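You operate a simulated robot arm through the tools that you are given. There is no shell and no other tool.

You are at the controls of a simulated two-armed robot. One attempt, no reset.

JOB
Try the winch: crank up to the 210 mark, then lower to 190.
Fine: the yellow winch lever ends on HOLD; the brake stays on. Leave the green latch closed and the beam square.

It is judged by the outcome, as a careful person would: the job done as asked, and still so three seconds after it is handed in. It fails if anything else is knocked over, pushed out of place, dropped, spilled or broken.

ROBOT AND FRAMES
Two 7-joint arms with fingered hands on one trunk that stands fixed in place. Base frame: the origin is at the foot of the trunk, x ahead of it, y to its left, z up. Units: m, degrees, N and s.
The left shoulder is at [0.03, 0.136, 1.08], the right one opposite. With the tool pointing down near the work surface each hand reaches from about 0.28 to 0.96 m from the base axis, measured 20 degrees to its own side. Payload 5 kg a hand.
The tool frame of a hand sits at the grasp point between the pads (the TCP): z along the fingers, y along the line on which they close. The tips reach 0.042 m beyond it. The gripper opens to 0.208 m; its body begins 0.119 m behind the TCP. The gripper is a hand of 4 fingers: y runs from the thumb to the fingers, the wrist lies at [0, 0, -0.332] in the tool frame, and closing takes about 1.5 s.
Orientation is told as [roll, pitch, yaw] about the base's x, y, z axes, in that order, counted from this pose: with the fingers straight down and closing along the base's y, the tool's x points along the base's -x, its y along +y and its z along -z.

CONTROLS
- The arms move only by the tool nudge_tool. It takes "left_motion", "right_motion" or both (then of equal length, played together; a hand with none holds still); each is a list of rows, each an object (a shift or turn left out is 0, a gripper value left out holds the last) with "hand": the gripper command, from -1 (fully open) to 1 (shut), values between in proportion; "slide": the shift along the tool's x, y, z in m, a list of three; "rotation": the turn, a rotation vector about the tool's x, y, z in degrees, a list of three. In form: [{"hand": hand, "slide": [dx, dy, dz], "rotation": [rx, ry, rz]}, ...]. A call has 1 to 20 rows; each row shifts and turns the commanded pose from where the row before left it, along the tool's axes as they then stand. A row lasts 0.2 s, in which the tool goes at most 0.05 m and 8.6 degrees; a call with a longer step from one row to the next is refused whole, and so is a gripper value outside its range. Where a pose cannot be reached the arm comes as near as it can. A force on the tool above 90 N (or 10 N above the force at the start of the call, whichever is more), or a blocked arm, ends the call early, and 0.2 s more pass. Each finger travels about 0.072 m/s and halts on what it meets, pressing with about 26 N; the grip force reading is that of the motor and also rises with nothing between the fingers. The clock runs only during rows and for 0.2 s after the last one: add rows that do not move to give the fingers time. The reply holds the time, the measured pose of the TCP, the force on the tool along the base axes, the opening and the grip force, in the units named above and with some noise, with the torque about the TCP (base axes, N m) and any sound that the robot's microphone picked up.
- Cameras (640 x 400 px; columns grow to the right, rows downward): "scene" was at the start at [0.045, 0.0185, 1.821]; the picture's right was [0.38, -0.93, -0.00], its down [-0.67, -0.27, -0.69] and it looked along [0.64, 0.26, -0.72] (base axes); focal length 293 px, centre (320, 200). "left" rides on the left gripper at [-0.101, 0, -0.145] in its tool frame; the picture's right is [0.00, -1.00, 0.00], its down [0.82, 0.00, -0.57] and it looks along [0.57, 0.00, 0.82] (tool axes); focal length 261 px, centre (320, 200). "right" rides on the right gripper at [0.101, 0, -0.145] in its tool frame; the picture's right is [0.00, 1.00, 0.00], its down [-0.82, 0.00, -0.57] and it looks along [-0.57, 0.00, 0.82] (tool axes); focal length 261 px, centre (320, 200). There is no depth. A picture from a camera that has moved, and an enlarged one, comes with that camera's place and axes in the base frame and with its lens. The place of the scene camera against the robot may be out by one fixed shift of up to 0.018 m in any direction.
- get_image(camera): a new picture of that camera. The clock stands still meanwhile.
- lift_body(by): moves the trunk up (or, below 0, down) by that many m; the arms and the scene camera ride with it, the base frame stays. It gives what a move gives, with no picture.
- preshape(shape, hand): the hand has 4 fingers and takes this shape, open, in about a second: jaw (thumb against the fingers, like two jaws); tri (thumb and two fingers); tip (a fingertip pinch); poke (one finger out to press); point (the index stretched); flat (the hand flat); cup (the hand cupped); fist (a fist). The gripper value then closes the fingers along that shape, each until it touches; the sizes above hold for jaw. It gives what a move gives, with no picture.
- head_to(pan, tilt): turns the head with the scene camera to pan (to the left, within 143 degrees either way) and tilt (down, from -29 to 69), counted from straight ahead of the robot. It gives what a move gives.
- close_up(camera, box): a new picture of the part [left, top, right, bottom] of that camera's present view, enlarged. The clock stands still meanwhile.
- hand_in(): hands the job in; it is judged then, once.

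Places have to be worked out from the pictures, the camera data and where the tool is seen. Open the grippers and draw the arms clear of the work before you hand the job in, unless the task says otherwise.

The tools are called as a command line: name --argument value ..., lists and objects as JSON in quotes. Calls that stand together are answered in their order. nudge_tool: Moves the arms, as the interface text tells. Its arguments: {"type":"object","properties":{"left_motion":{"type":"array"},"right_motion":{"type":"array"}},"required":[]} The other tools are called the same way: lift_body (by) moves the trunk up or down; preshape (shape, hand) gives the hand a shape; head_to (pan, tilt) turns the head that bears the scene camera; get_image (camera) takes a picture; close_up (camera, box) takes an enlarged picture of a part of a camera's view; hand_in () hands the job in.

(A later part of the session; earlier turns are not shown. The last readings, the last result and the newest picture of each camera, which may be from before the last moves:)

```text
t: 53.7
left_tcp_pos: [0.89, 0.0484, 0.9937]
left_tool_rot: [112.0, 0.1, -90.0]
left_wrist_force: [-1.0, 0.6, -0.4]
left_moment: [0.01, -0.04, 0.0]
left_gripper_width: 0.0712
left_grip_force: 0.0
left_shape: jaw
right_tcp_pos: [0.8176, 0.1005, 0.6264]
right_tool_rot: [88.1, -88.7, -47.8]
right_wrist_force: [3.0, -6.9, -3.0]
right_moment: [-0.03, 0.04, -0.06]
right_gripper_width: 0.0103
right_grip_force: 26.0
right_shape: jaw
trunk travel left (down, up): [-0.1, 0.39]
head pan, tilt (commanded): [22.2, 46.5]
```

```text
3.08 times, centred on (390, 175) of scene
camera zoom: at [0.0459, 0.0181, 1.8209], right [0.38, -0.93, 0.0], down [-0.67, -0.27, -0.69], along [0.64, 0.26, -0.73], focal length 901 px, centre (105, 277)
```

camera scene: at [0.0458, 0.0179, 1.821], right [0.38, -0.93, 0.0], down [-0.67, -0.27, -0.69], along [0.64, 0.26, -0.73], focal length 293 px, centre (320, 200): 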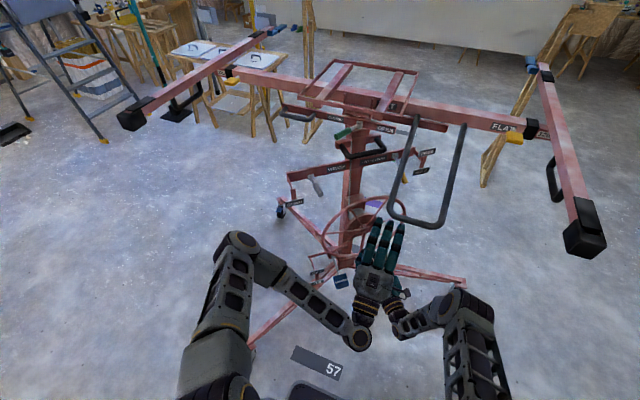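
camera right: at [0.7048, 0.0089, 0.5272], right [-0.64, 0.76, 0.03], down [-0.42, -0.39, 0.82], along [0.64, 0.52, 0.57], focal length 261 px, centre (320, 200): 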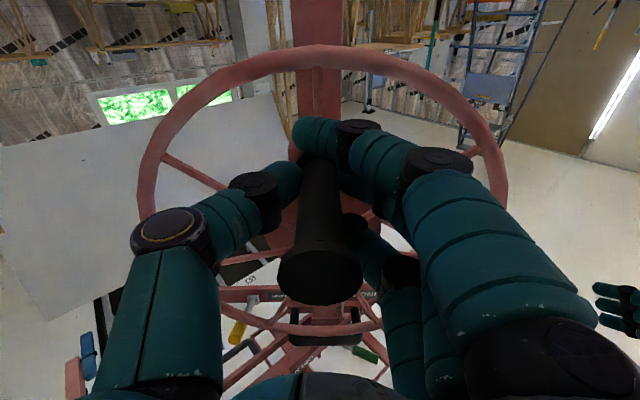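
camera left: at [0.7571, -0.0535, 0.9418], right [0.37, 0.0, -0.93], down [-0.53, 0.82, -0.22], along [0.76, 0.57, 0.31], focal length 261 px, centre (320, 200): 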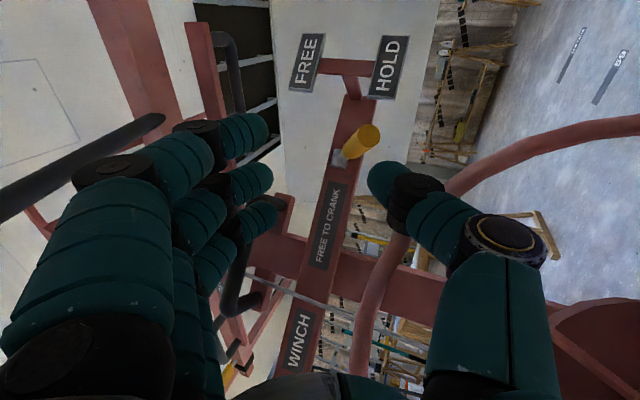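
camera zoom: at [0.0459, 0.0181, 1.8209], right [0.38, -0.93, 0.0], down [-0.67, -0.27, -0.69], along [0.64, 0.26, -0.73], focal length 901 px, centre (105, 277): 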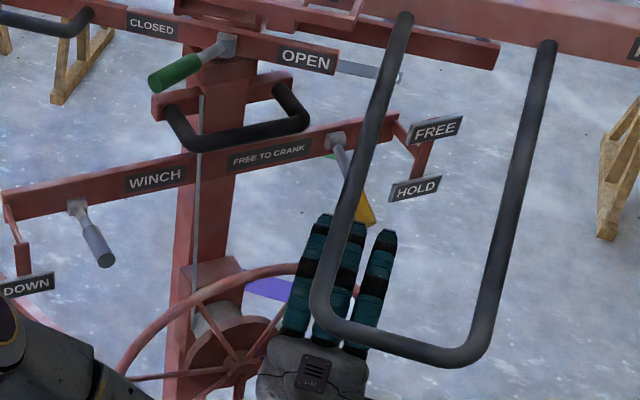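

The half-closed thumb would hang down onto the wheel rim before it gets under the lever, so I back off. I pull straight back 0.15 m, then try the point shape again starting from an open jaw.

nudge_tool --left_motion '[{"slide": [0, 0.0151, -0.037]}, {"slide": [0, 0.0151, -0.037]}, {"slide": [0, 0.0151, -0.037]}, {"slide": [0, 0.0151, -0.037]}, {"slide": [0, 0.0151, -0.037]}, {"slide": [0, 0, 0]}]'

preshape --shape "point" --hand "left"

get_image --camera "left"

close_up --camera "scene" --box '[310, 170, 470, 300]'

```text
t: 55.1
left_tcp_pos: [0.6892, 0.0479, 0.993]
left_tool_rot: [112.1, -0.1, -90.0]
left_wrist_force: [-0.7, -0.1, -0.6]
left_moment: [0.0, 0.0, -0.03]
left_gripper_width: 0.0711
left_grip_force: 0.1
left_shape: jaw
right_tcp_pos: [0.8183, 0.0998, 0.6265]
right_tool_rot: [87.3, -88.7, -46.9]
right_wrist_force: [5.6, -7.6, -4.5]
right_moment: [-0.03, 0.14, -0.14]
right_gripper_width: 0.01
right_grip_force: 26.2
right_shape: jaw
trunk travel left (down, up): [-0.1, 0.39]
head pan, tilt (commanded): [22.2, 46.5]
```

```text
t: 56.0
left_tcp_pos: [0.6894, 0.0463, 0.9929]
left_tool_rot: [112.2, 0.1, -90.0]
left_wrist_force: [0.5, -0.5, -0.6]
left_moment: [0.01, 0.02, -0.03]
left_gripper_width: 0.2016
left_grip_force: 0.2
left_shape: point
right_tcp_pos: [0.8179, 0.0998, 0.6273]
right_tool_rot: [87.7, -88.7, -47.4]
right_wrist_force: [5.2, -6.8, -3.7]
right_moment: [-0.07, 0.09, -0.09]
right_gripper_width: 0.01
right_grip_force: 25.8
right_shape: jaw
trunk travel left (down, up): [-0.1, 0.39]
head pan, tilt (commanded): [22.2, 46.5]
```

```text
taken
camera left: at [0.5573, -0.0532, 0.9402], right [0.38, 0.0, -0.93], down [-0.53, 0.82, -0.22], along [0.76, 0.57, 0.31], focal length 261 px, centre (320, 200)
```

left: 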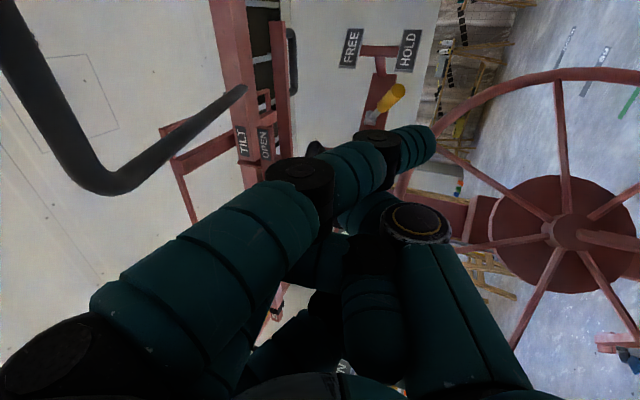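

```text
3.08 times, centred on (390, 235) of scene
camera zoom: at [0.0456, 0.0181, 1.821], right [0.38, -0.93, 0.0], down [-0.67, -0.27, -0.69], along [0.64, 0.26, -0.73], focal length 901 px, centre (105, 92)
```

zoom: 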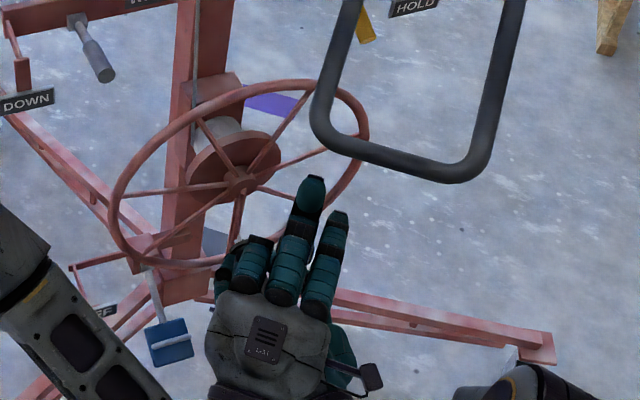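

Point gives the same bent index, so it is the shape itself. I look at the flat shape, which could slide under the lever as a thin plate.

preshape --shape "flat" --hand "left"

get_image --camera "left"

close_up --camera "scene" --box '[310, 170, 470, 300]'

```text
t: 56.9
left_tcp_pos: [0.6888, 0.0477, 0.9922]
left_tool_rot: [112.2, 0.1, -90.0]
left_wrist_force: [-0.7, 0.3, 0.9]
left_moment: [0.0, 0.01, 0.02]
left_gripper_width: 0.2019
left_grip_force: 0.1
left_shape: flat
right_tcp_pos: [0.8182, 0.1002, 0.627]
right_tool_rot: [87.6, -88.8, -47.4]
right_wrist_force: [4.6, -6.9, -3.3]
right_moment: [-0.03, 0.06, -0.1]
right_gripper_width: 0.0105
right_grip_force: 26.1
right_shape: jaw
trunk travel left (down, up): [-0.1, 0.39]
head pan, tilt (commanded): [22.2, 46.5]
```

```text
taken
camera left: at [0.5573, -0.0532, 0.9402], right [0.38, 0.0, -0.93], down [-0.53, 0.82, -0.22], along [0.76, 0.57, 0.31], focal length 261 px, centre (320, 200)
```

left: 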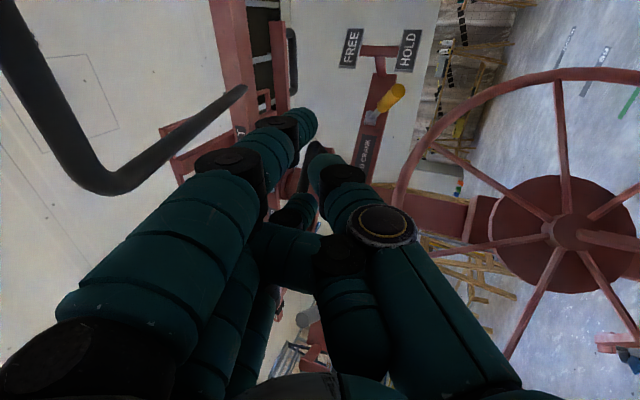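

```text
3.08 times, centred on (390, 235) of scene
camera zoom: at [0.0456, 0.0182, 1.821], right [0.38, -0.93, 0.0], down [-0.67, -0.27, -0.69], along [0.64, 0.26, -0.73], focal length 901 px, centre (105, 92)
```

zoom: 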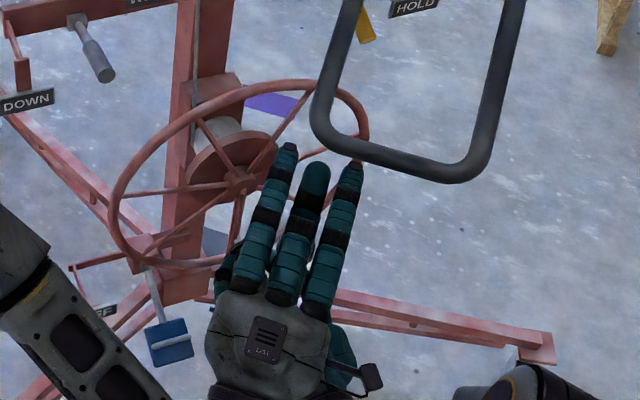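

In flat the fingers are straight with tips just ahead of the grasp point. With the hand centred at y = 0, its left finger (y of about 0.044) passes under the lever tip, above the rim, and the thumb hangs clear of the rim. I shift there and advance partway.

nudge_tool --left_motion '[{"slide": [-0.024, -0.028, -0.011]}, {"slide": [-0.024, -0.028, -0.011]}, {"slide": [0, -0.0151, 0.037]}, {"slide": [0, -0.0151, 0.037]}, {"slide": [0, -0.0151, 0.037]}, {"slide": [0, -0.0151, 0.037]}, {"slide": [0, -0.0151, 0.037]}, {"slide": [0, 0, 0]}]'

get_image --camera "left"

close_up --camera "scene" --box '[330, 120, 490, 220]'

get_image --camera "right"

```text
t: 58.7
left_tcp_pos: [0.8916, 0.0002, 0.9314]
left_tool_rot: [112.0, 0.1, -90.1]
left_wrist_force: [0.7, 0.2, -0.6]
left_moment: [0.02, -0.02, 0.0]
left_gripper_width: 0.2018
left_grip_force: 0.0
left_shape: flat
right_tcp_pos: [0.819, 0.1, 0.6266]
right_tool_rot: [87.9, -88.7, -47.7]
right_wrist_force: [2.8, -8.2, -2.8]
right_moment: [-0.03, 0.07, -0.09]
right_gripper_width: 0.01
right_grip_force: 26.3
right_shape: jaw
trunk travel left (down, up): [-0.1, 0.39]
head pan, tilt (commanded): [22.2, 46.5]
```

```text
taken
camera left: at [0.7585, -0.1001, 0.8796], right [0.38, 0.0, -0.93], down [-0.53, 0.82, -0.22], along [0.76, 0.57, 0.31], focal length 261 px, centre (320, 200)
```

left: 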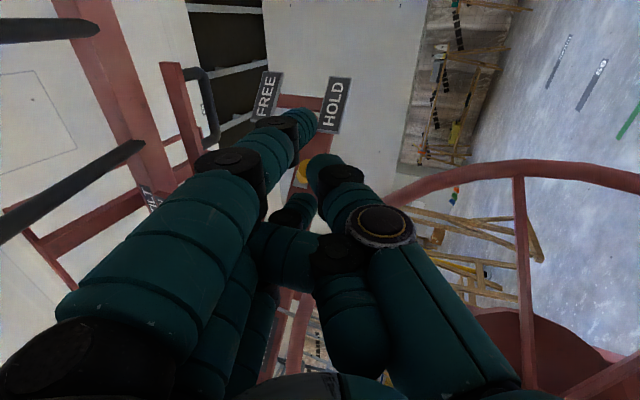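

```text
4.00 times, centred on (410, 170) of scene
camera zoom: at [0.0459, 0.0181, 1.821], right [0.38, -0.93, 0.0], down [-0.67, -0.27, -0.69], along [0.64, 0.26, -0.73], focal length 1172 px, centre (-40, 320)
```

zoom: 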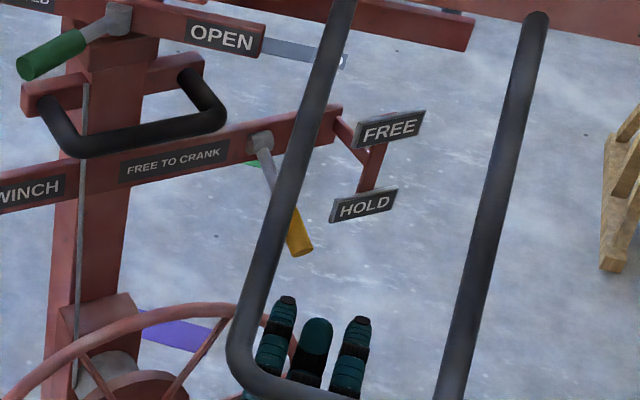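

```text
taken
camera right: at [0.7057, 0.0083, 0.5273], right [-0.65, 0.76, 0.03], down [-0.42, -0.39, 0.82], along [0.64, 0.52, 0.57], focal length 261 px, centre (320, 200)
```

right: 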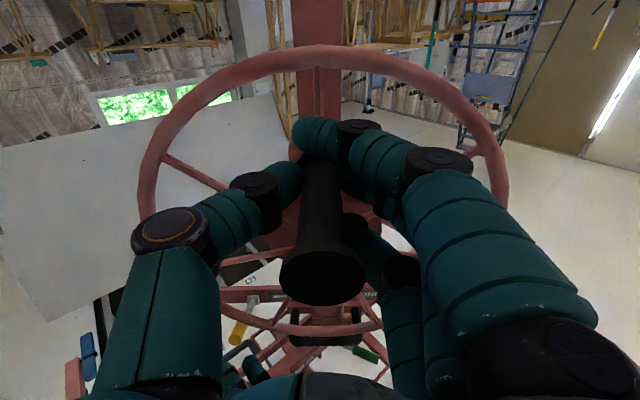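

The left fingertips are just short of and below the yellow lever tip. I go forward 0.085 m to get the left finger under it, then raise slowly, watching the force.

nudge_tool --left_motion '[{"slide": [0, -0.0113, 0.0278]}, {"slide": [0, -0.0113, 0.0278]}, {"slide": [0, -0.0094, 0.0232]}, {"slide": [0, 0.0093, 0.0038]}, {"slide": [0, 0.0093, 0.0038]}, {"slide": [0, 0.0093, 0.0038]}, {"slide": [0, 0, 0]}]'

get_image --camera "left"

close_up --camera "scene" --box '[330, 120, 490, 220]'

```text
t: 60.3
left_tcp_pos: [0.9764, -0.0016, 0.9635]
left_tool_rot: [112.1, 0.1, -90.0]
left_wrist_force: [-0.1, 0.5, -1.5]
left_moment: [-0.06, 0.0, 0.01]
left_gripper_width: 0.2017
left_grip_force: 0.0
left_shape: flat
right_tcp_pos: [0.817, 0.1008, 0.6268]
right_tool_rot: [87.7, -88.7, -47.4]
right_wrist_force: [4.5, -7.4, -3.0]
right_moment: [-0.04, 0.08, -0.1]
right_gripper_width: 0.0101
right_grip_force: 26.3
right_shape: jaw
trunk travel left (down, up): [-0.1, 0.39]
head pan, tilt (commanded): [22.2, 46.5]
```

```text
taken
camera left: at [0.8433, -0.1021, 0.9114], right [0.38, 0.0, -0.93], down [-0.53, 0.82, -0.22], along [0.76, 0.57, 0.31], focal length 261 px, centre (320, 200)
```

left: 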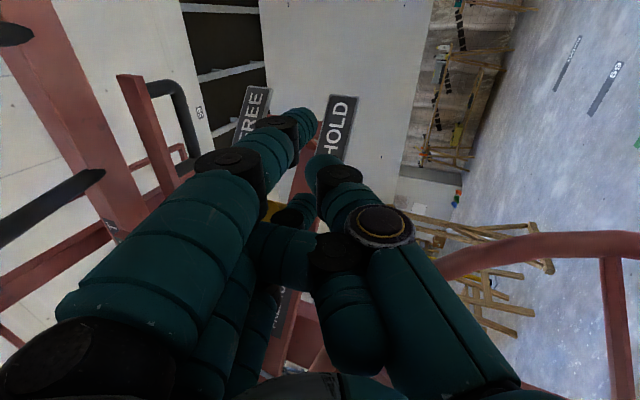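

```text
4.00 times, centred on (410, 170) of scene
camera zoom: at [0.0457, 0.0181, 1.821], right [0.38, -0.93, 0.0], down [-0.67, -0.27, -0.69], along [0.64, 0.26, -0.73], focal length 1172 px, centre (-40, 320)
```

zoom: 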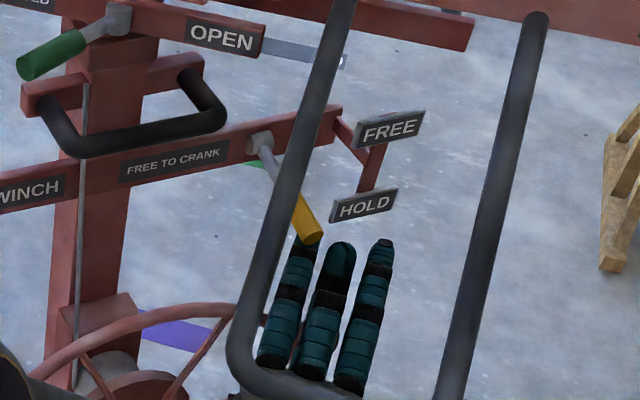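

The lever has begun to rise with almost no force. I keep lifting, drifting slightly left to follow its arc.

nudge_tool --left_motion '[{"slide": [0.002, 0.0139, 0.0057]}, {"slide": [0.002, 0.0139, 0.0057]}, {"slide": [0.003, 0.0139, 0.0057]}, {"slide": [0.003, 0.0139, 0.0057]}, {"slide": [0, 0, 0]}]'

close_up --camera "scene" --box '[330, 120, 490, 220]'

get_image --camera "left"

```text
t: 61.5
left_tcp_pos: [0.9752, 0.0082, 1.022]
left_tool_rot: [112.1, 0.1, -90.1]
left_wrist_force: [0.2, -0.5, 0.1]
left_moment: [-0.01, 0.03, -0.02]
left_gripper_width: 0.2014
left_grip_force: 0.0
left_shape: flat
right_tcp_pos: [0.8177, 0.1, 0.6275]
right_tool_rot: [87.7, -88.7, -47.4]
right_wrist_force: [4.9, -7.6, -4.6]
right_moment: [-0.07, 0.15, -0.13]
right_gripper_width: 0.0103
right_grip_force: 26.3
right_shape: jaw
trunk travel left (down, up): [-0.1, 0.39]
head pan, tilt (commanded): [22.2, 46.5]
```

```text
4.00 times, centred on (410, 170) of scene
camera zoom: at [0.0455, 0.018, 1.8209], right [0.38, -0.93, 0.0], down [-0.67, -0.27, -0.69], along [0.64, 0.26, -0.73], focal length 1172 px, centre (-40, 320)
```

zoom: 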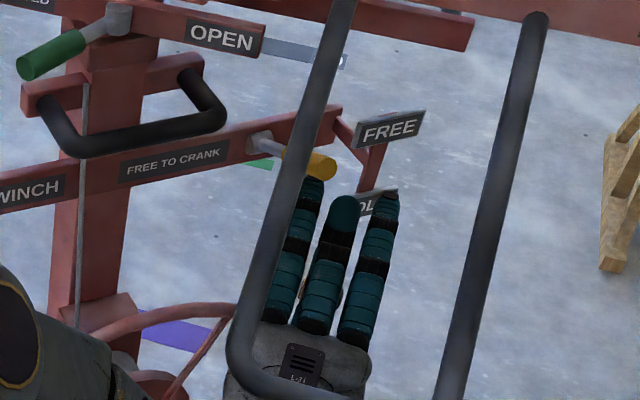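

```text
taken
camera left: at [0.8428, -0.092, 0.9707], right [0.38, 0.0, -0.93], down [-0.53, 0.82, -0.22], along [0.76, 0.57, 0.31], focal length 261 px, centre (320, 200)
```

left: 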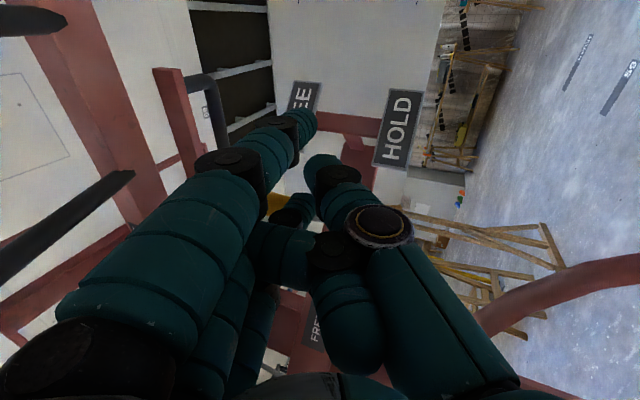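

The lever now points up past level, and the finger shows almost no load; it may have snapped into FREE. I lift 0.03 m more to see whether it is against its stop.

nudge_tool --left_motion '[{"slide": [0.003, 0.0093, 0.0038]}, {"slide": [0.003, 0.0093, 0.0038]}, {"slide": [0.003, 0.0093, 0.0038]}, {"slide": [0, 0, 0]}]'

close_up --camera "scene" --box '[330, 120, 490, 220]'

close_up --camera "left" --box '[200, 60, 440, 210]'

```text
t: 62.5
left_tcp_pos: [0.9737, 0.0177, 1.0515]
left_tool_rot: [112.1, 0.1, -90.1]
left_wrist_force: [-6.0, -4.2, -11.0]
left_moment: [-0.36, 0.26, 0.07]
left_gripper_width: 0.2016
left_grip_force: 0.0
left_shape: flat
right_tcp_pos: [0.8183, 0.1002, 0.6259]
right_tool_rot: [88.0, -88.7, -47.9]
right_wrist_force: [3.6, -7.2, -1.6]
right_moment: [0.0, 0.06, -0.04]
right_gripper_width: 0.0101
right_grip_force: 26.1
right_shape: jaw
trunk travel left (down, up): [-0.1, 0.39]
head pan, tilt (commanded): [22.2, 46.5]
```

```text
4.00 times, centred on (410, 170) of scene
camera zoom: at [0.0459, 0.0178, 1.8209], right [0.38, -0.93, 0.0], down [-0.67, -0.27, -0.69], along [0.64, 0.26, -0.73], focal length 1172 px, centre (-40, 320)
```

zoom: 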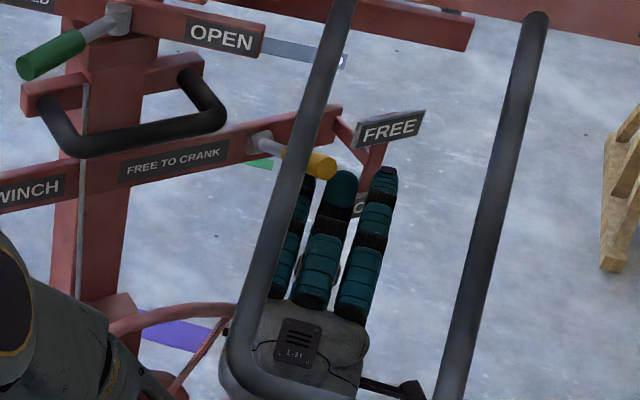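

```text
2.67 times, centred on (320, 135) of left
camera zoom: at [0.8421, -0.0827, 1.0001], right [0.37, 0.0, -0.93], down [-0.53, 0.82, -0.22], along [0.76, 0.57, 0.31], focal length 695 px, centre (320, 373)
```

zoom: 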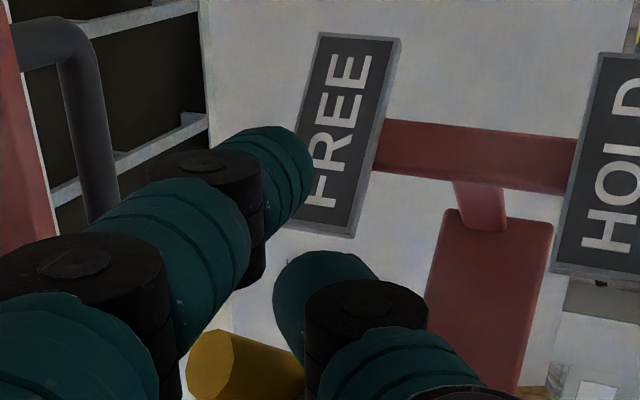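

The lever is firm against its stop at FREE (11 N of resistance, no further movement). I lower the left hand slightly, back it straight out, and return it to the left side.

nudge_tool --left_motion '[{"slide": [-0.003, -0.0185, -0.0075]}, {"slide": [-0.005, -0.0185, -0.0075]}, {"slide": [-0.005, 0.0151, -0.037]}, {"slide": [0, 0.0132, -0.039]}, {"slide": [0, 0.0132, -0.039]}, {"slide": [0, 0.0132, -0.039]}, {"slide": [0, 0.0132, -0.039]}, {"slide": [0, 0.0132, -0.039]}, {"slide": [0.02, 0.0132, -0.037]}, {"slide": [0.03, 0.011, -0.03]}, {"slide": [0.042, 0.008, -0.02]}, {"slide": [0.042, 0.008, -0.02]}, {"slide": [0.045, 0, 0]}, {"slide": [0.045, 0, 0]}, {"slide": [0.045, 0, 0]}, {"slide": [0.045, 0, 0]}, {"slide": [0.045, 0, 0]}, {"slide": [0, 0, 0]}]'

get_image --camera "scene"

```text
t: 66.3
left_tcp_pos: [0.6116, 0.3664, 0.9976]
left_tool_rot: [112.1, 0.0, -90.0]
left_wrist_force: [0.1, 0.4, 1.0]
left_moment: [0.0, -0.02, 0.01]
left_gripper_width: 0.2019
left_grip_force: 0.0
left_shape: flat
right_tcp_pos: [0.8182, 0.1, 0.6271]
right_tool_rot: [87.4, -88.7, -47.1]
right_wrist_force: [5.8, -9.4, -5.2]
right_moment: [-0.06, 0.15, -0.23]
right_gripper_width: 0.0105
right_grip_force: 25.7
right_shape: jaw
trunk travel left (down, up): [-0.1, 0.39]
head pan, tilt (commanded): [22.2, 46.5]
```

```text
taken
camera scene: at [0.0455, 0.0182, 1.821], right [0.38, -0.93, 0.0], down [-0.67, -0.27, -0.69], along [0.64, 0.26, -0.73], focal length 293 px, centre (320, 200)
```

scene: 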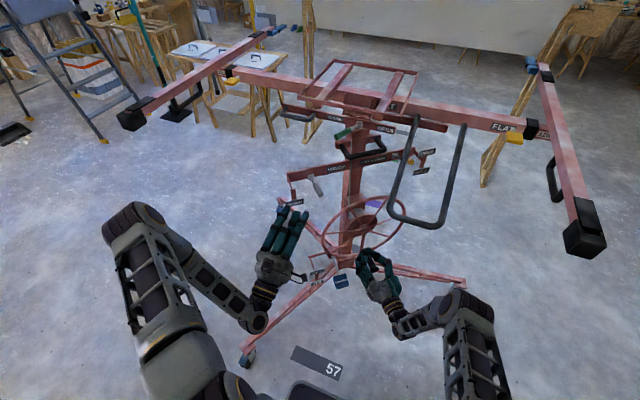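

The yellow lever shows FREE. Now I test the crank: 30° clockwise along a 0.13 m radius arc about the hub, watching forces and the beam, while the left hand moves further away from the DOWN plate.

nudge_tool --left_motion '[{"slide": [0.03, 0.015, -0.036]}, {"slide": [0.03, 0.015, -0.036]}, {"slide": [0.04, 0, 0]}, {"slide": [0.04, 0, 0]}, {"slide": [0, 0, 0]}]' --right_motion '[{"hand": 1, "slide": [-0.0011, 0.017, 0]}, {"hand": 1, "slide": [-0.0033, 0.0167, 0]}, {"hand": 1, "slide": [-0.0055, 0.0161, 0]}, {"hand": 1, "slide": [-0.0075, 0.0153, 0]}, {"hand": 1, "slide": [0, 0, 0]}]'

get_image --camera "scene"

get_image --camera "right"

```text
t: 67.2
left_tcp_pos: [0.5305, 0.4751, 1.0027]
left_tool_rot: [112.3, 0.2, -89.6]
left_wrist_force: [-0.3, 0.5, 0.1]
left_moment: [0.01, 0.03, 0.01]
left_gripper_width: 0.2018
left_grip_force: 0.0
left_shape: flat
right_tcp_pos: [0.7999, 0.1197, 0.6447]
right_tool_rot: [136.4, -89.1, -98.2]
right_wrist_force: [3.4, -70.5, 30.0]
right_moment: [-0.98, -1.32, -3.28]
right_gripper_width: 0.0217
right_grip_force: 26.5
right_shape: jaw
trunk travel left (down, up): [-0.1, 0.39]
head pan, tilt (commanded): [22.2, 46.5]
stopped in row 4 (right hand): the force on the tool passed its limit at 94 N (the readings are from after the stop); the commanded pose is now the measured one
```

```text
taken
camera scene: at [0.0415, 0.0153, 1.8216], right [0.38, -0.93, 0.0], down [-0.67, -0.27, -0.69], along [0.64, 0.26, -0.72], focal length 293 px, centre (320, 200)
```

scene: 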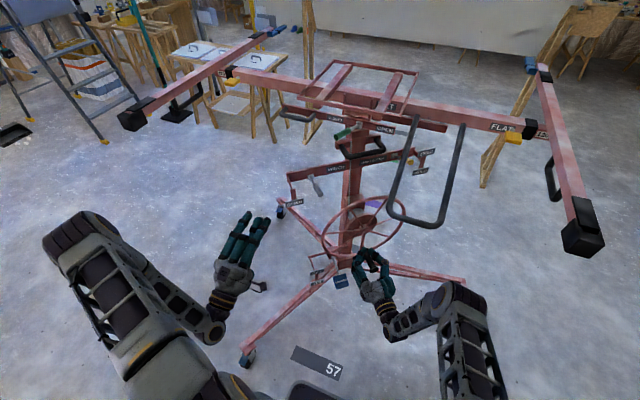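

```text
taken
camera right: at [0.6851, 0.0326, 0.5429], right [-0.61, 0.79, 0.02], down [-0.45, -0.37, 0.81], along [0.65, 0.49, 0.58], focal length 261 px, centre (320, 200)
```

right: 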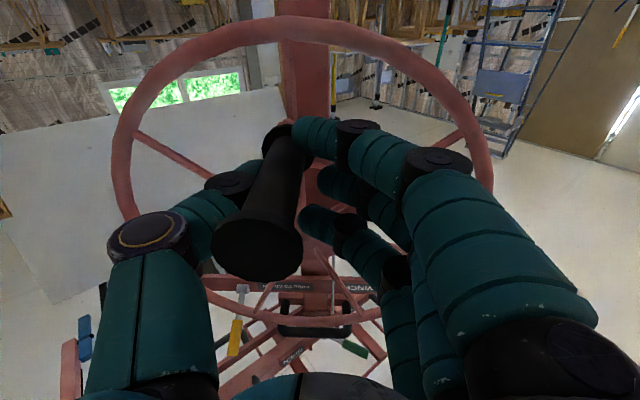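

The wheel did not turn clockwise even at 94 N; at the bottom of travel that is presumably the lowering direction. I return to the start pose and will try counter-clockwise gently.

nudge_tool --right_motion '[{"hand": 1, "slide": [0.009, -0.0133, 0.001], "rotation": [-1.3, 0, 0]}, {"hand": 1, "slide": [0.009, -0.0133, 0.001], "rotation": [-1.3, 0, 0]}, {"hand": 1}, {"hand": 1}]'

get_image --camera "right"

```text
t: 68.2
left_tcp_pos: [0.5352, 0.4735, 1.0003]
left_tool_rot: [112.1, 0.1, -89.8]
left_wrist_force: [0.5, 0.3, -0.2]
left_moment: [0.0, -0.04, -0.04]
left_gripper_width: 0.2016
left_grip_force: 0.0
left_shape: flat
right_tcp_pos: [0.809, 0.1101, 0.6155]
right_tool_rot: [78.7, -88.7, -37.2]
right_wrist_force: [-3.1, -35.1, -8.9]
right_moment: [0.47, 0.24, -1.25]
right_gripper_width: 0.0149
right_grip_force: 26.3
right_shape: jaw
trunk travel left (down, up): [-0.1, 0.39]
head pan, tilt (commanded): [22.2, 46.5]
```

```text
taken
camera right: at [0.6974, 0.0162, 0.5157], right [-0.66, 0.75, 0.03], down [-0.41, -0.39, 0.82], along [0.63, 0.53, 0.57], focal length 261 px, centre (320, 200)
```

right: 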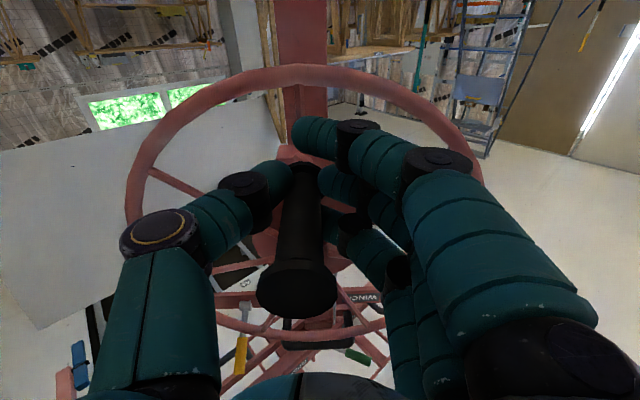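

The hand is still about 0.013 m left of the handle's line. I move it back to the rest position and then try 15° counter-clockwise.

nudge_tool --right_motion '[{"hand": 1, "slide": [-0.0115, -0.0135, 0]}, {"hand": 1}, {"hand": 1, "slide": [-0.0011, -0.017, 0]}, {"hand": 1, "slide": [-0.0033, -0.0167, 0]}, {"hand": 1}]'

get_image --camera "right"

close_up --camera "scene" --box '[270, 180, 470, 305]'

```text
t: 69.4
left_tcp_pos: [0.5349, 0.4742, 0.9997]
left_tool_rot: [112.0, 0.1, -89.8]
left_wrist_force: [-0.5, 0.1, -0.2]
left_moment: [0.01, 0.02, -0.08]
left_gripper_width: 0.2017
left_grip_force: 0.0
left_shape: flat
right_tcp_pos: [0.8388, 0.0756, 0.6275]
right_tool_rot: [65.7, -88.5, -24.1]
right_wrist_force: [-24.2, -23.4, -41.5]
right_moment: [-0.76, 0.58, 0.45]
right_gripper_width: 0.0117
right_grip_force: 25.8
right_shape: jaw
trunk travel left (down, up): [-0.1, 0.39]
head pan, tilt (commanded): [22.2, 46.5]
```

```text
taken
camera right: at [0.7277, -0.0196, 0.5278], right [-0.66, 0.75, 0.03], down [-0.41, -0.39, 0.83], along [0.63, 0.54, 0.56], focal length 261 px, centre (320, 200)
```

right: 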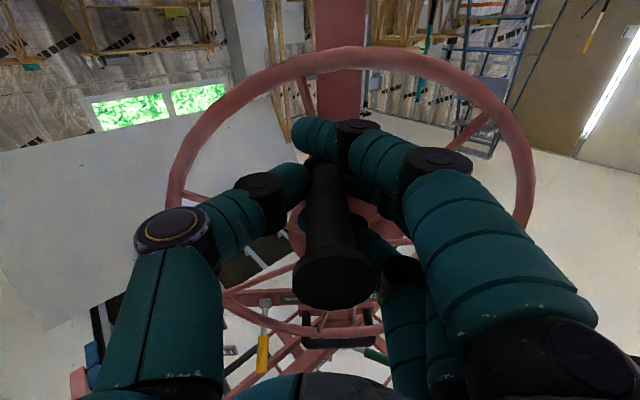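

```text
3.20 times, centred on (370, 242) of scene
camera zoom: at [0.0472, 0.0179, 1.8208], right [0.38, -0.93, 0.0], down [-0.67, -0.27, -0.69], along [0.64, 0.26, -0.73], focal length 937 px, centre (160, 64)
```

zoom: 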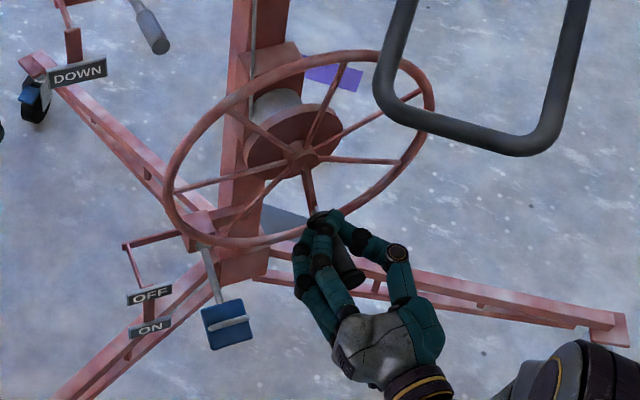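

The wheel turned this time, so counter-clockwise works. The hand is being pulled down (41 N) and outward (34 N), so I ease it a few millimetres down and out and read the force again.

nudge_tool --right_motion '[{"hand": 1, "slide": [0.005, 0, -0.006]}, {"hand": 1}, {"hand": 1}]'

get_image --camera "scene"

```text
t: 70.2
left_tcp_pos: [0.5356, 0.4748, 0.9991]
left_tool_rot: [112.0, 0.2, -89.8]
left_wrist_force: [-0.6, 0.2, -0.4]
left_moment: [0.01, 0.08, -0.01]
left_gripper_width: 0.2017
left_grip_force: 0.1
left_shape: flat
right_tcp_pos: [0.8371, 0.0742, 0.6257]
right_tool_rot: [80.6, -88.8, -38.9]
right_wrist_force: [-1.6, -0.1, -29.3]
right_moment: [-0.62, 0.49, 0.31]
right_gripper_width: 0.0102
right_grip_force: 26.1
right_shape: jaw
trunk travel left (down, up): [-0.1, 0.39]
head pan, tilt (commanded): [22.2, 46.5]
```

```text
taken
camera scene: at [0.0476, 0.0192, 1.8209], right [0.38, -0.93, 0.0], down [-0.67, -0.27, -0.69], along [0.64, 0.26, -0.73], focal length 293 px, centre (320, 200)
```

scene: 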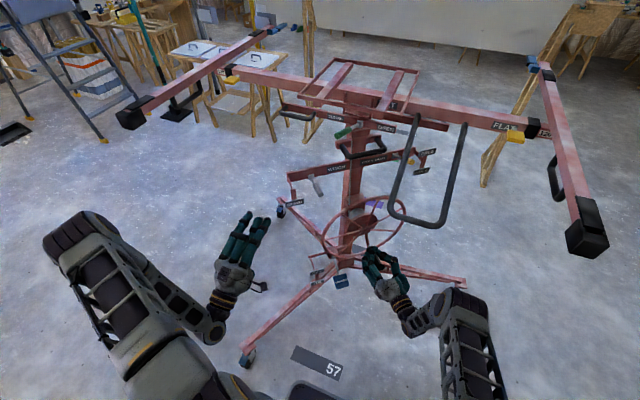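

The outward force is gone; the remaining 29 N pulls down, so the handle's arc lies lower than I assumed. I lower the hand 0.01 m more to centre it.

nudge_tool --right_motion '[{"hand": 1, "slide": [0.01, 0, 0]}, {"hand": 1}, {"hand": 1}]'

get_image --camera "right"

```text
t: 71.0
left_tcp_pos: [0.5328, 0.4739, 1.0001]
left_tool_rot: [112.2, 0.0, -89.8]
left_wrist_force: [1.1, -0.1, 0.5]
left_moment: [-0.01, 0.01, -0.04]
left_gripper_width: 0.2018
left_grip_force: 0.1
left_shape: flat
right_tcp_pos: [0.8377, 0.0728, 0.6209]
right_tool_rot: [105.8, -89.0, -64.2]
right_wrist_force: [0.4, 1.6, 11.5]
right_moment: [0.21, -0.17, 0.18]
right_gripper_width: 0.0087
right_grip_force: 25.8
right_shape: jaw
trunk travel left (down, up): [-0.1, 0.39]
head pan, tilt (commanded): [22.2, 46.5]
```

```text
taken
camera right: at [0.7284, -0.0214, 0.5212], right [-0.66, 0.75, 0.02], down [-0.42, -0.4, 0.82], along [0.62, 0.53, 0.58], focal length 261 px, centre (320, 200)
```

right: 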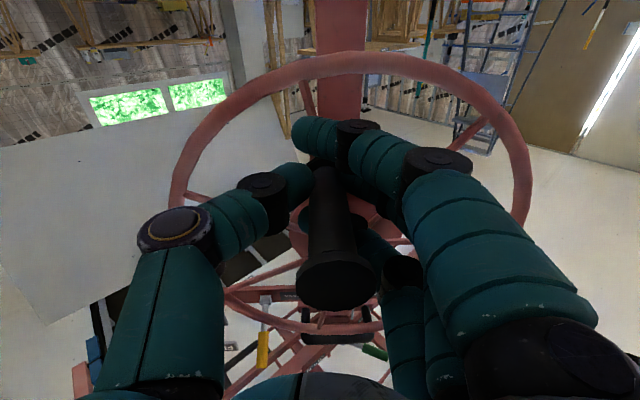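

Nearly neutral now, so this is the true line, and the winch shows no back-driving load. I continue counter-clockwise from about 15° to 45°.

nudge_tool --right_motion '[{"hand": 1, "slide": [-0.0085, -0.0161, 0]}, {"hand": 1, "slide": [-0.0075, -0.0153, 0]}, {"hand": 1, "slide": [-0.0094, -0.0141, 0]}, {"hand": 1, "slide": [-0.0112, -0.0128, 0]}, {"hand": 1}]'

get_image --camera "right"

get_image --camera "scene"

```text
t: 72.2
left_tcp_pos: [0.5331, 0.474, 1.0005]
left_tool_rot: [112.2, 0.0, -89.9]
left_wrist_force: [0.6, 0.0, 0.7]
left_moment: [0.0, 0.03, 0.0]
left_gripper_width: 0.2019
left_grip_force: 0.2
left_shape: flat
right_tcp_pos: [0.8752, 0.0263, 0.6527]
right_tool_rot: [91.6, -88.9, -50.1]
right_wrist_force: [-15.1, -10.9, -2.9]
right_moment: [-0.05, -0.02, 0.43]
right_gripper_width: 0.0092
right_grip_force: 26.2
right_shape: jaw
trunk travel left (down, up): [-0.1, 0.39]
head pan, tilt (commanded): [22.2, 46.5]
```

```text
taken
camera right: at [0.7661, -0.0677, 0.5533], right [-0.66, 0.75, 0.02], down [-0.42, -0.39, 0.82], along [0.62, 0.53, 0.57], focal length 261 px, centre (320, 200)
```

right: 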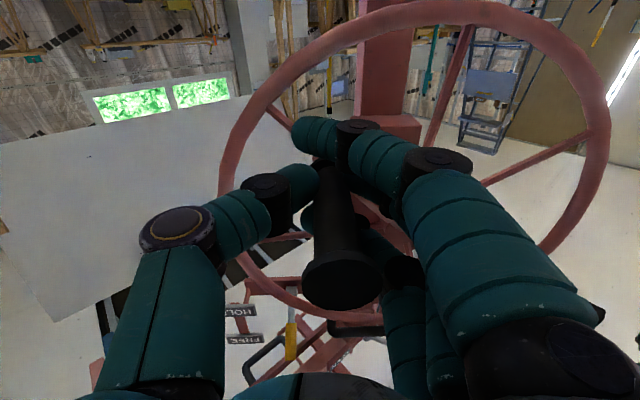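

```text
taken
camera scene: at [0.0443, 0.018, 1.8211], right [0.38, -0.93, 0.0], down [-0.67, -0.27, -0.69], along [0.64, 0.26, -0.72], focal length 293 px, centre (320, 200)
```

scene: 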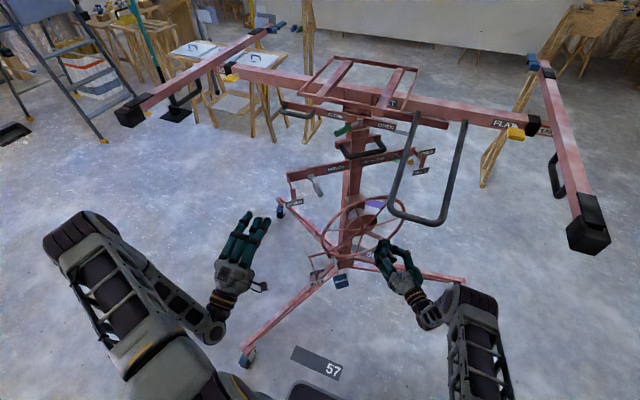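

The beam has begun to rise, and the readings fit a handle circle of radius 0.14 m about a centre at z 0.758. I correct the depth by 3 mm and crank on to 90°.

nudge_tool --right_motion '[{"hand": 1, "slide": [-0.0145, -0.0141, -0.0038]}, {"hand": 1, "slide": [-0.0158, -0.0115, -0.0007]}, {"hand": 1, "slide": [-0.0172, -0.0092, -0.0006]}, {"hand": 1, "slide": [-0.0184, -0.0067, -0.0004]}, {"hand": 1, "slide": [-0.0191, -0.0041, -0.0002]}, {"hand": 1, "slide": [-0.0195, -0.0014, 0]}, {"hand": 1}]'

get_image --camera "right"

get_image --camera "scene"

```text
t: 73.8
left_tcp_pos: [0.5324, 0.4745, 0.9994]
left_tool_rot: [112.2, 0.0, -89.8]
left_wrist_force: [0.5, -0.1, 0.2]
left_moment: [0.01, 0.04, -0.01]
left_gripper_width: 0.2019
left_grip_force: 0.1
left_shape: flat
right_tcp_pos: [0.9026, -0.01, 0.762]
right_tool_rot: [110.3, -88.9, -68.7]
right_wrist_force: [-19.8, 11.5, 11.5]
right_moment: [0.46, -0.02, 1.03]
right_gripper_width: 0.0072
right_grip_force: 26.2
right_shape: jaw
trunk travel left (down, up): [-0.1, 0.39]
head pan, tilt (commanded): [22.2, 46.5]
```

```text
taken
camera right: at [0.7938, -0.1052, 0.6611], right [-0.67, 0.75, 0.02], down [-0.42, -0.4, 0.82], along [0.62, 0.53, 0.58], focal length 261 px, centre (320, 200)
```

right: 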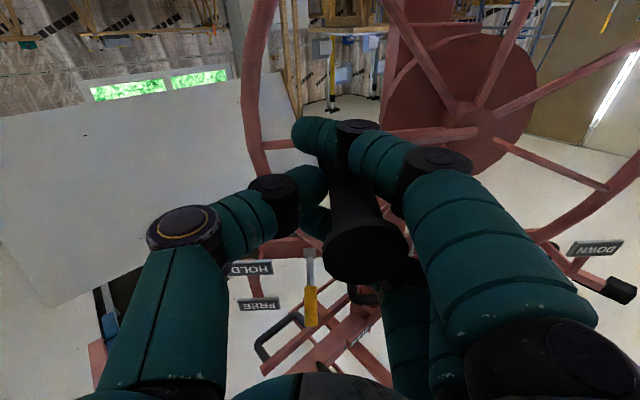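

```text
taken
camera scene: at [0.0426, 0.0194, 1.8213], right [0.38, -0.93, 0.0], down [-0.67, -0.27, -0.69], along [0.64, 0.26, -0.72], focal length 293 px, centre (320, 200)
```

scene: 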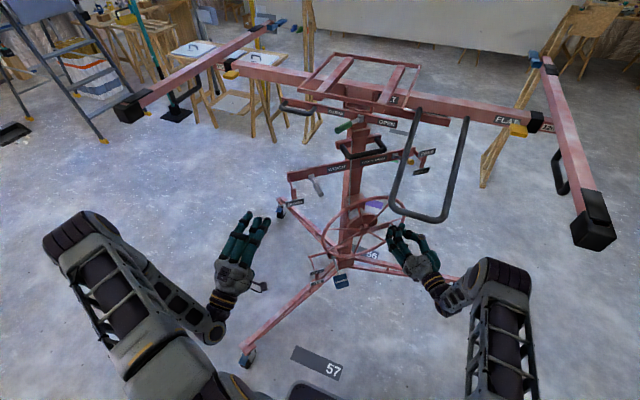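

A quarter turn has raised the beam visibly. I zoom in on the mast top for any marks that have appeared.

close_up --camera "scene" --box '[310, 90, 430, 165]'

get_image --camera "left"

```text
5.33 times, centred on (370, 128) of scene
camera zoom: at [0.0426, 0.0194, 1.8213], right [0.38, -0.93, 0.0], down [-0.67, -0.27, -0.69], along [0.64, 0.26, -0.72], focal length 1562 px, centre (53, 587)
```

zoom: 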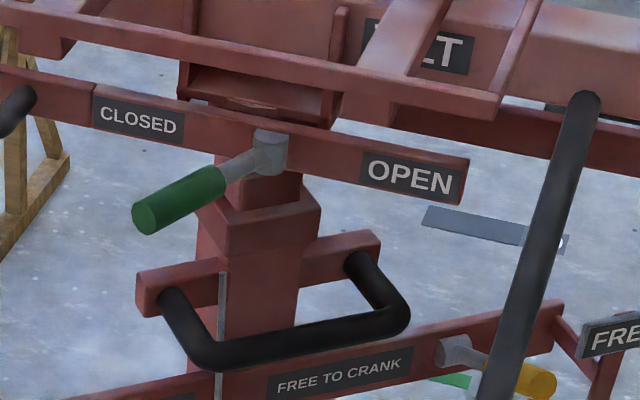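

```text
taken
camera left: at [0.4009, 0.3738, 0.9483], right [0.38, 0.0, -0.93], down [-0.53, 0.82, -0.22], along [0.76, 0.57, 0.31], focal length 261 px, centre (320, 200)
```

left: 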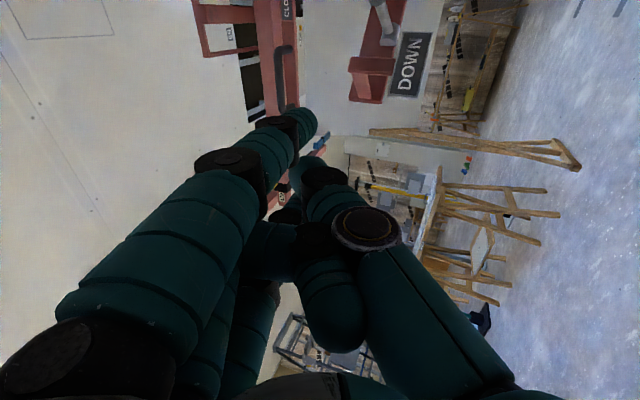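

The inner tube is just starting to emerge above the collar. I keep cranking from 90° to 180°, and at the same time unroll the left hand so its camera can watch the collar.

nudge_tool --left_motion '[{"rotation": [0, 0, -8.2]}, {"rotation": [0, 0, -8.2]}, {"rotation": [0, 0, -8.2]}, {"rotation": [0, 0, -8.2]}, {"rotation": [0, 0, -8.2]}, {"rotation": [0, 0, -8.2]}, {"rotation": [0, 0, -8.2]}, {"rotation": [0, 0, -8.2]}, {"rotation": [0, 0, -8.2]}, {"rotation": [0, 0, -8.2]}, {"rotation": [0, 0, -8]}]' --right_motion '[{"hand": 1, "slide": [-0.0216, 0.0047, 0.0001]}, {"hand": 1, "slide": [-0.0211, 0.0051, 0.0003]}, {"hand": 1, "slide": [-0.02, 0.0083, 0.0005]}, {"hand": 1, "slide": [-0.0185, 0.0113, 0.0007]}, {"hand": 1, "slide": [-0.0165, 0.0141, 0.0008]}, {"hand": 1, "slide": [-0.0141, 0.0165, 0.001]}, {"hand": 1, "slide": [-0.0113, 0.0185, 0.0011]}, {"hand": 1, "slide": [-0.0083, 0.02, 0.0012]}, {"hand": 1, "slide": [-0.0051, 0.0211, 0.0013]}, {"hand": 1, "slide": [-0.0017, 0.0216, 0.0013]}, {"hand": 1}]'

get_image --camera "right"

get_image --camera "left"

get_image --camera "scene"

```text
t: 76.2
left_tcp_pos: [0.537, 0.4735, 0.9985]
left_tool_rot: [-180.0, -68.1, -179.9]
left_wrist_force: [0.6, -0.4, 0.2]
left_moment: [0.01, 0.04, -0.03]
left_gripper_width: 0.2013
left_grip_force: 0.0
left_shape: flat
right_tcp_pos: [0.821, 0.0908, 0.8836]
right_tool_rot: [41.7, -87.9, -0.2]
right_wrist_force: [-4.2, -19.9, -74.8]
right_moment: [-0.72, -0.54, 0.01]
right_gripper_width: 0.0091
right_grip_force: 25.9
right_shape: jaw
trunk travel left (down, up): [-0.1, 0.39]
head pan, tilt (commanded): [22.2, 46.5]
```

```text
taken
camera right: at [0.7072, -0.0044, 0.788], right [-0.66, 0.75, 0.03], down [-0.4, -0.38, 0.83], along [0.64, 0.54, 0.55], focal length 261 px, centre (320, 200)
```

right: 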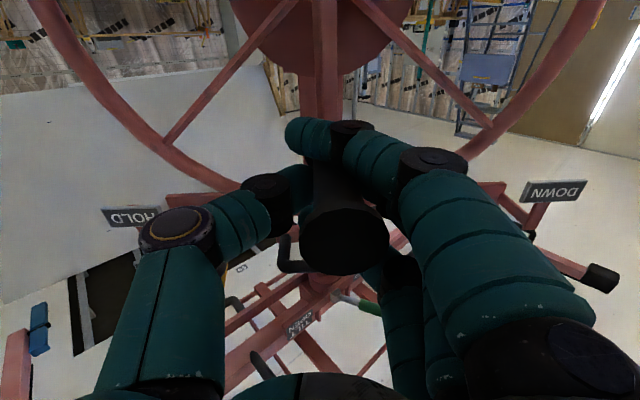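

```text
taken
camera left: at [0.3677, 0.4737, 1.0395], right [0.0, -1.0, 0.0], down [-0.22, 0.0, -0.97], along [0.97, 0.0, -0.22], focal length 261 px, centre (320, 200)
```

left: 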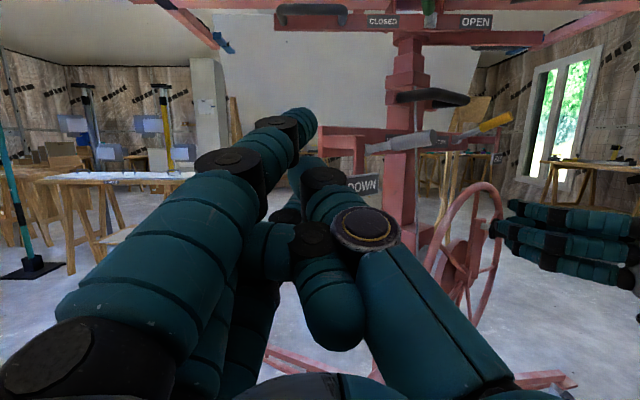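

```text
taken
camera scene: at [0.0513, 0.0175, 1.8206], right [0.38, -0.93, 0.0], down [-0.67, -0.27, -0.69], along [0.64, 0.26, -0.73], focal length 293 px, centre (320, 200)
```

scene: 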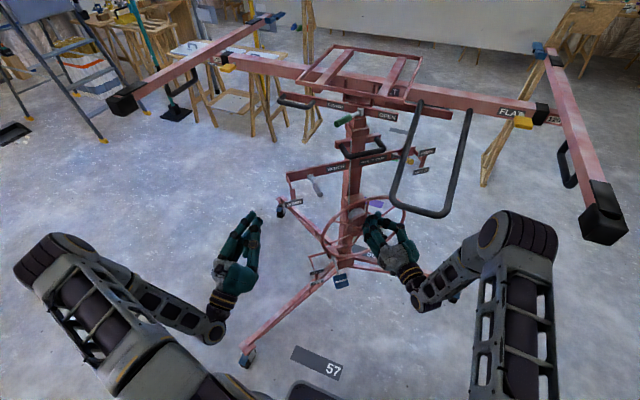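

At the top now, half a turn in, with the beam about 0.12 m up. The 75 N downward pull says the circle is nearer 0.129 m about z 0.746. I zoom the left camera on the emerging inner tube.

close_up --camera "left" --box '[340, 0, 500, 100]'

close_up --camera "scene" --box '[310, 80, 430, 155]'

```text
4.00 times, centred on (420, 50) of left
camera zoom: at [0.3677, 0.4737, 1.0395], right [0.0, -1.0, 0.0], down [-0.22, 0.0, -0.97], along [0.97, 0.0, -0.22], focal length 1043 px, centre (-80, 800)
```

zoom: 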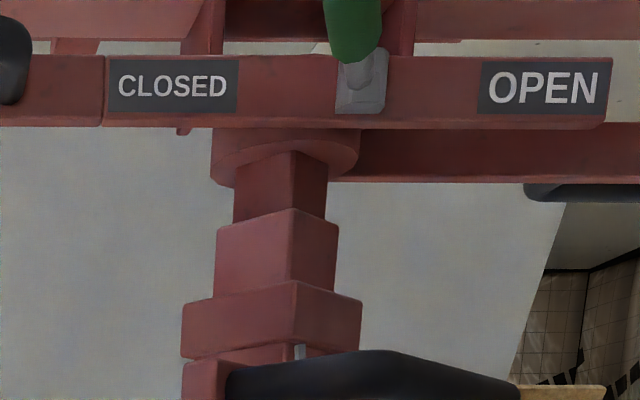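

```text
5.33 times, centred on (370, 118) of scene
camera zoom: at [0.0513, 0.0175, 1.8206], right [0.38, -0.93, 0.0], down [-0.67, -0.27, -0.69], along [0.64, 0.26, -0.73], focal length 1562 px, centre (53, 640)
```

zoom: 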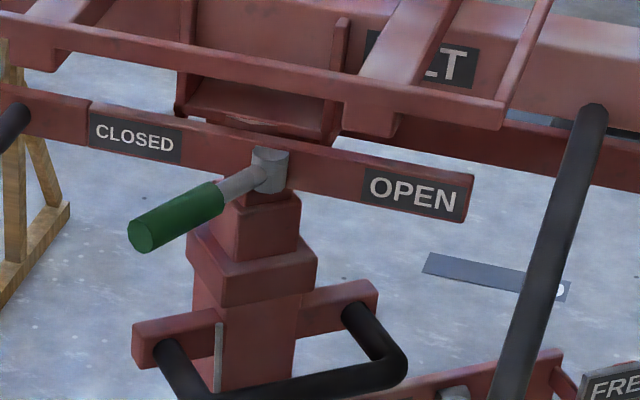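

The mast has several telescoping sections, with no marks at their tops so far. I correct the hand by 13 mm down and 3 mm out, then crank from 180° to 270°.

nudge_tool --right_motion '[{"hand": 1, "slide": [0.013, 0, -0.003]}, {"hand": 1, "slide": [0.0044, 0.0334, 0.002]}, {"hand": 1, "slide": [0.0129, 0.0311, 0.0019]}, {"hand": 1, "slide": [0.0205, 0.0267, 0.0016]}, {"hand": 1, "slide": [0.0267, 0.0205, 0.0012]}, {"hand": 1, "slide": [0.0311, 0.0129, 0.0008]}, {"hand": 1, "slide": [0.0334, 0.0044, 0.0003]}, {"hand": 1}]'

get_image --camera "right"

get_image --camera "scene"

```text
t: 78.0
left_tcp_pos: [0.5338, 0.4722, 1.0018]
left_tool_rot: [179.3, -68.0, -179.1]
left_wrist_force: [0.9, -0.4, -0.9]
left_moment: [0.05, -0.06, -0.04]
left_gripper_width: 0.2017
left_grip_force: 0.0
left_shape: flat
right_tcp_pos: [0.7389, 0.191, 0.7584]
right_tool_rot: [86.3, -89.0, -45.7]
right_wrist_force: [3.3, -72.7, 6.0]
right_moment: [-0.32, -0.8, -1.41]
right_gripper_width: 0.0155
right_grip_force: 25.8
right_shape: jaw
trunk travel left (down, up): [-0.1, 0.39]
head pan, tilt (commanded): [22.2, 46.5]
```

```text
taken
camera right: at [0.6276, 0.0973, 0.6574], right [-0.65, 0.76, 0.02], down [-0.42, -0.39, 0.82], along [0.63, 0.53, 0.57], focal length 261 px, centre (320, 200)
```

right: 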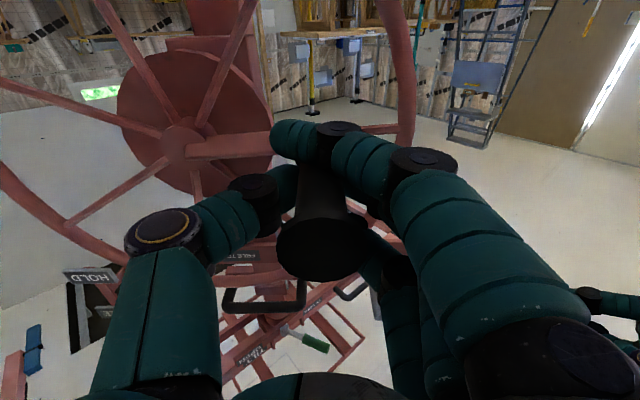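

```text
taken
camera scene: at [0.0445, 0.0133, 1.8212], right [0.38, -0.93, 0.0], down [-0.67, -0.27, -0.69], along [0.64, 0.26, -0.72], focal length 293 px, centre (320, 200)
```

scene: 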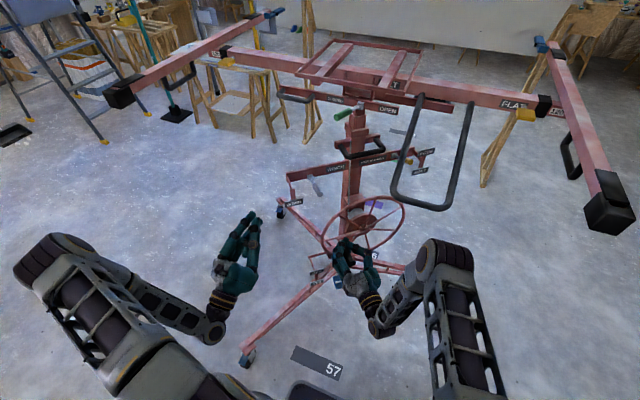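

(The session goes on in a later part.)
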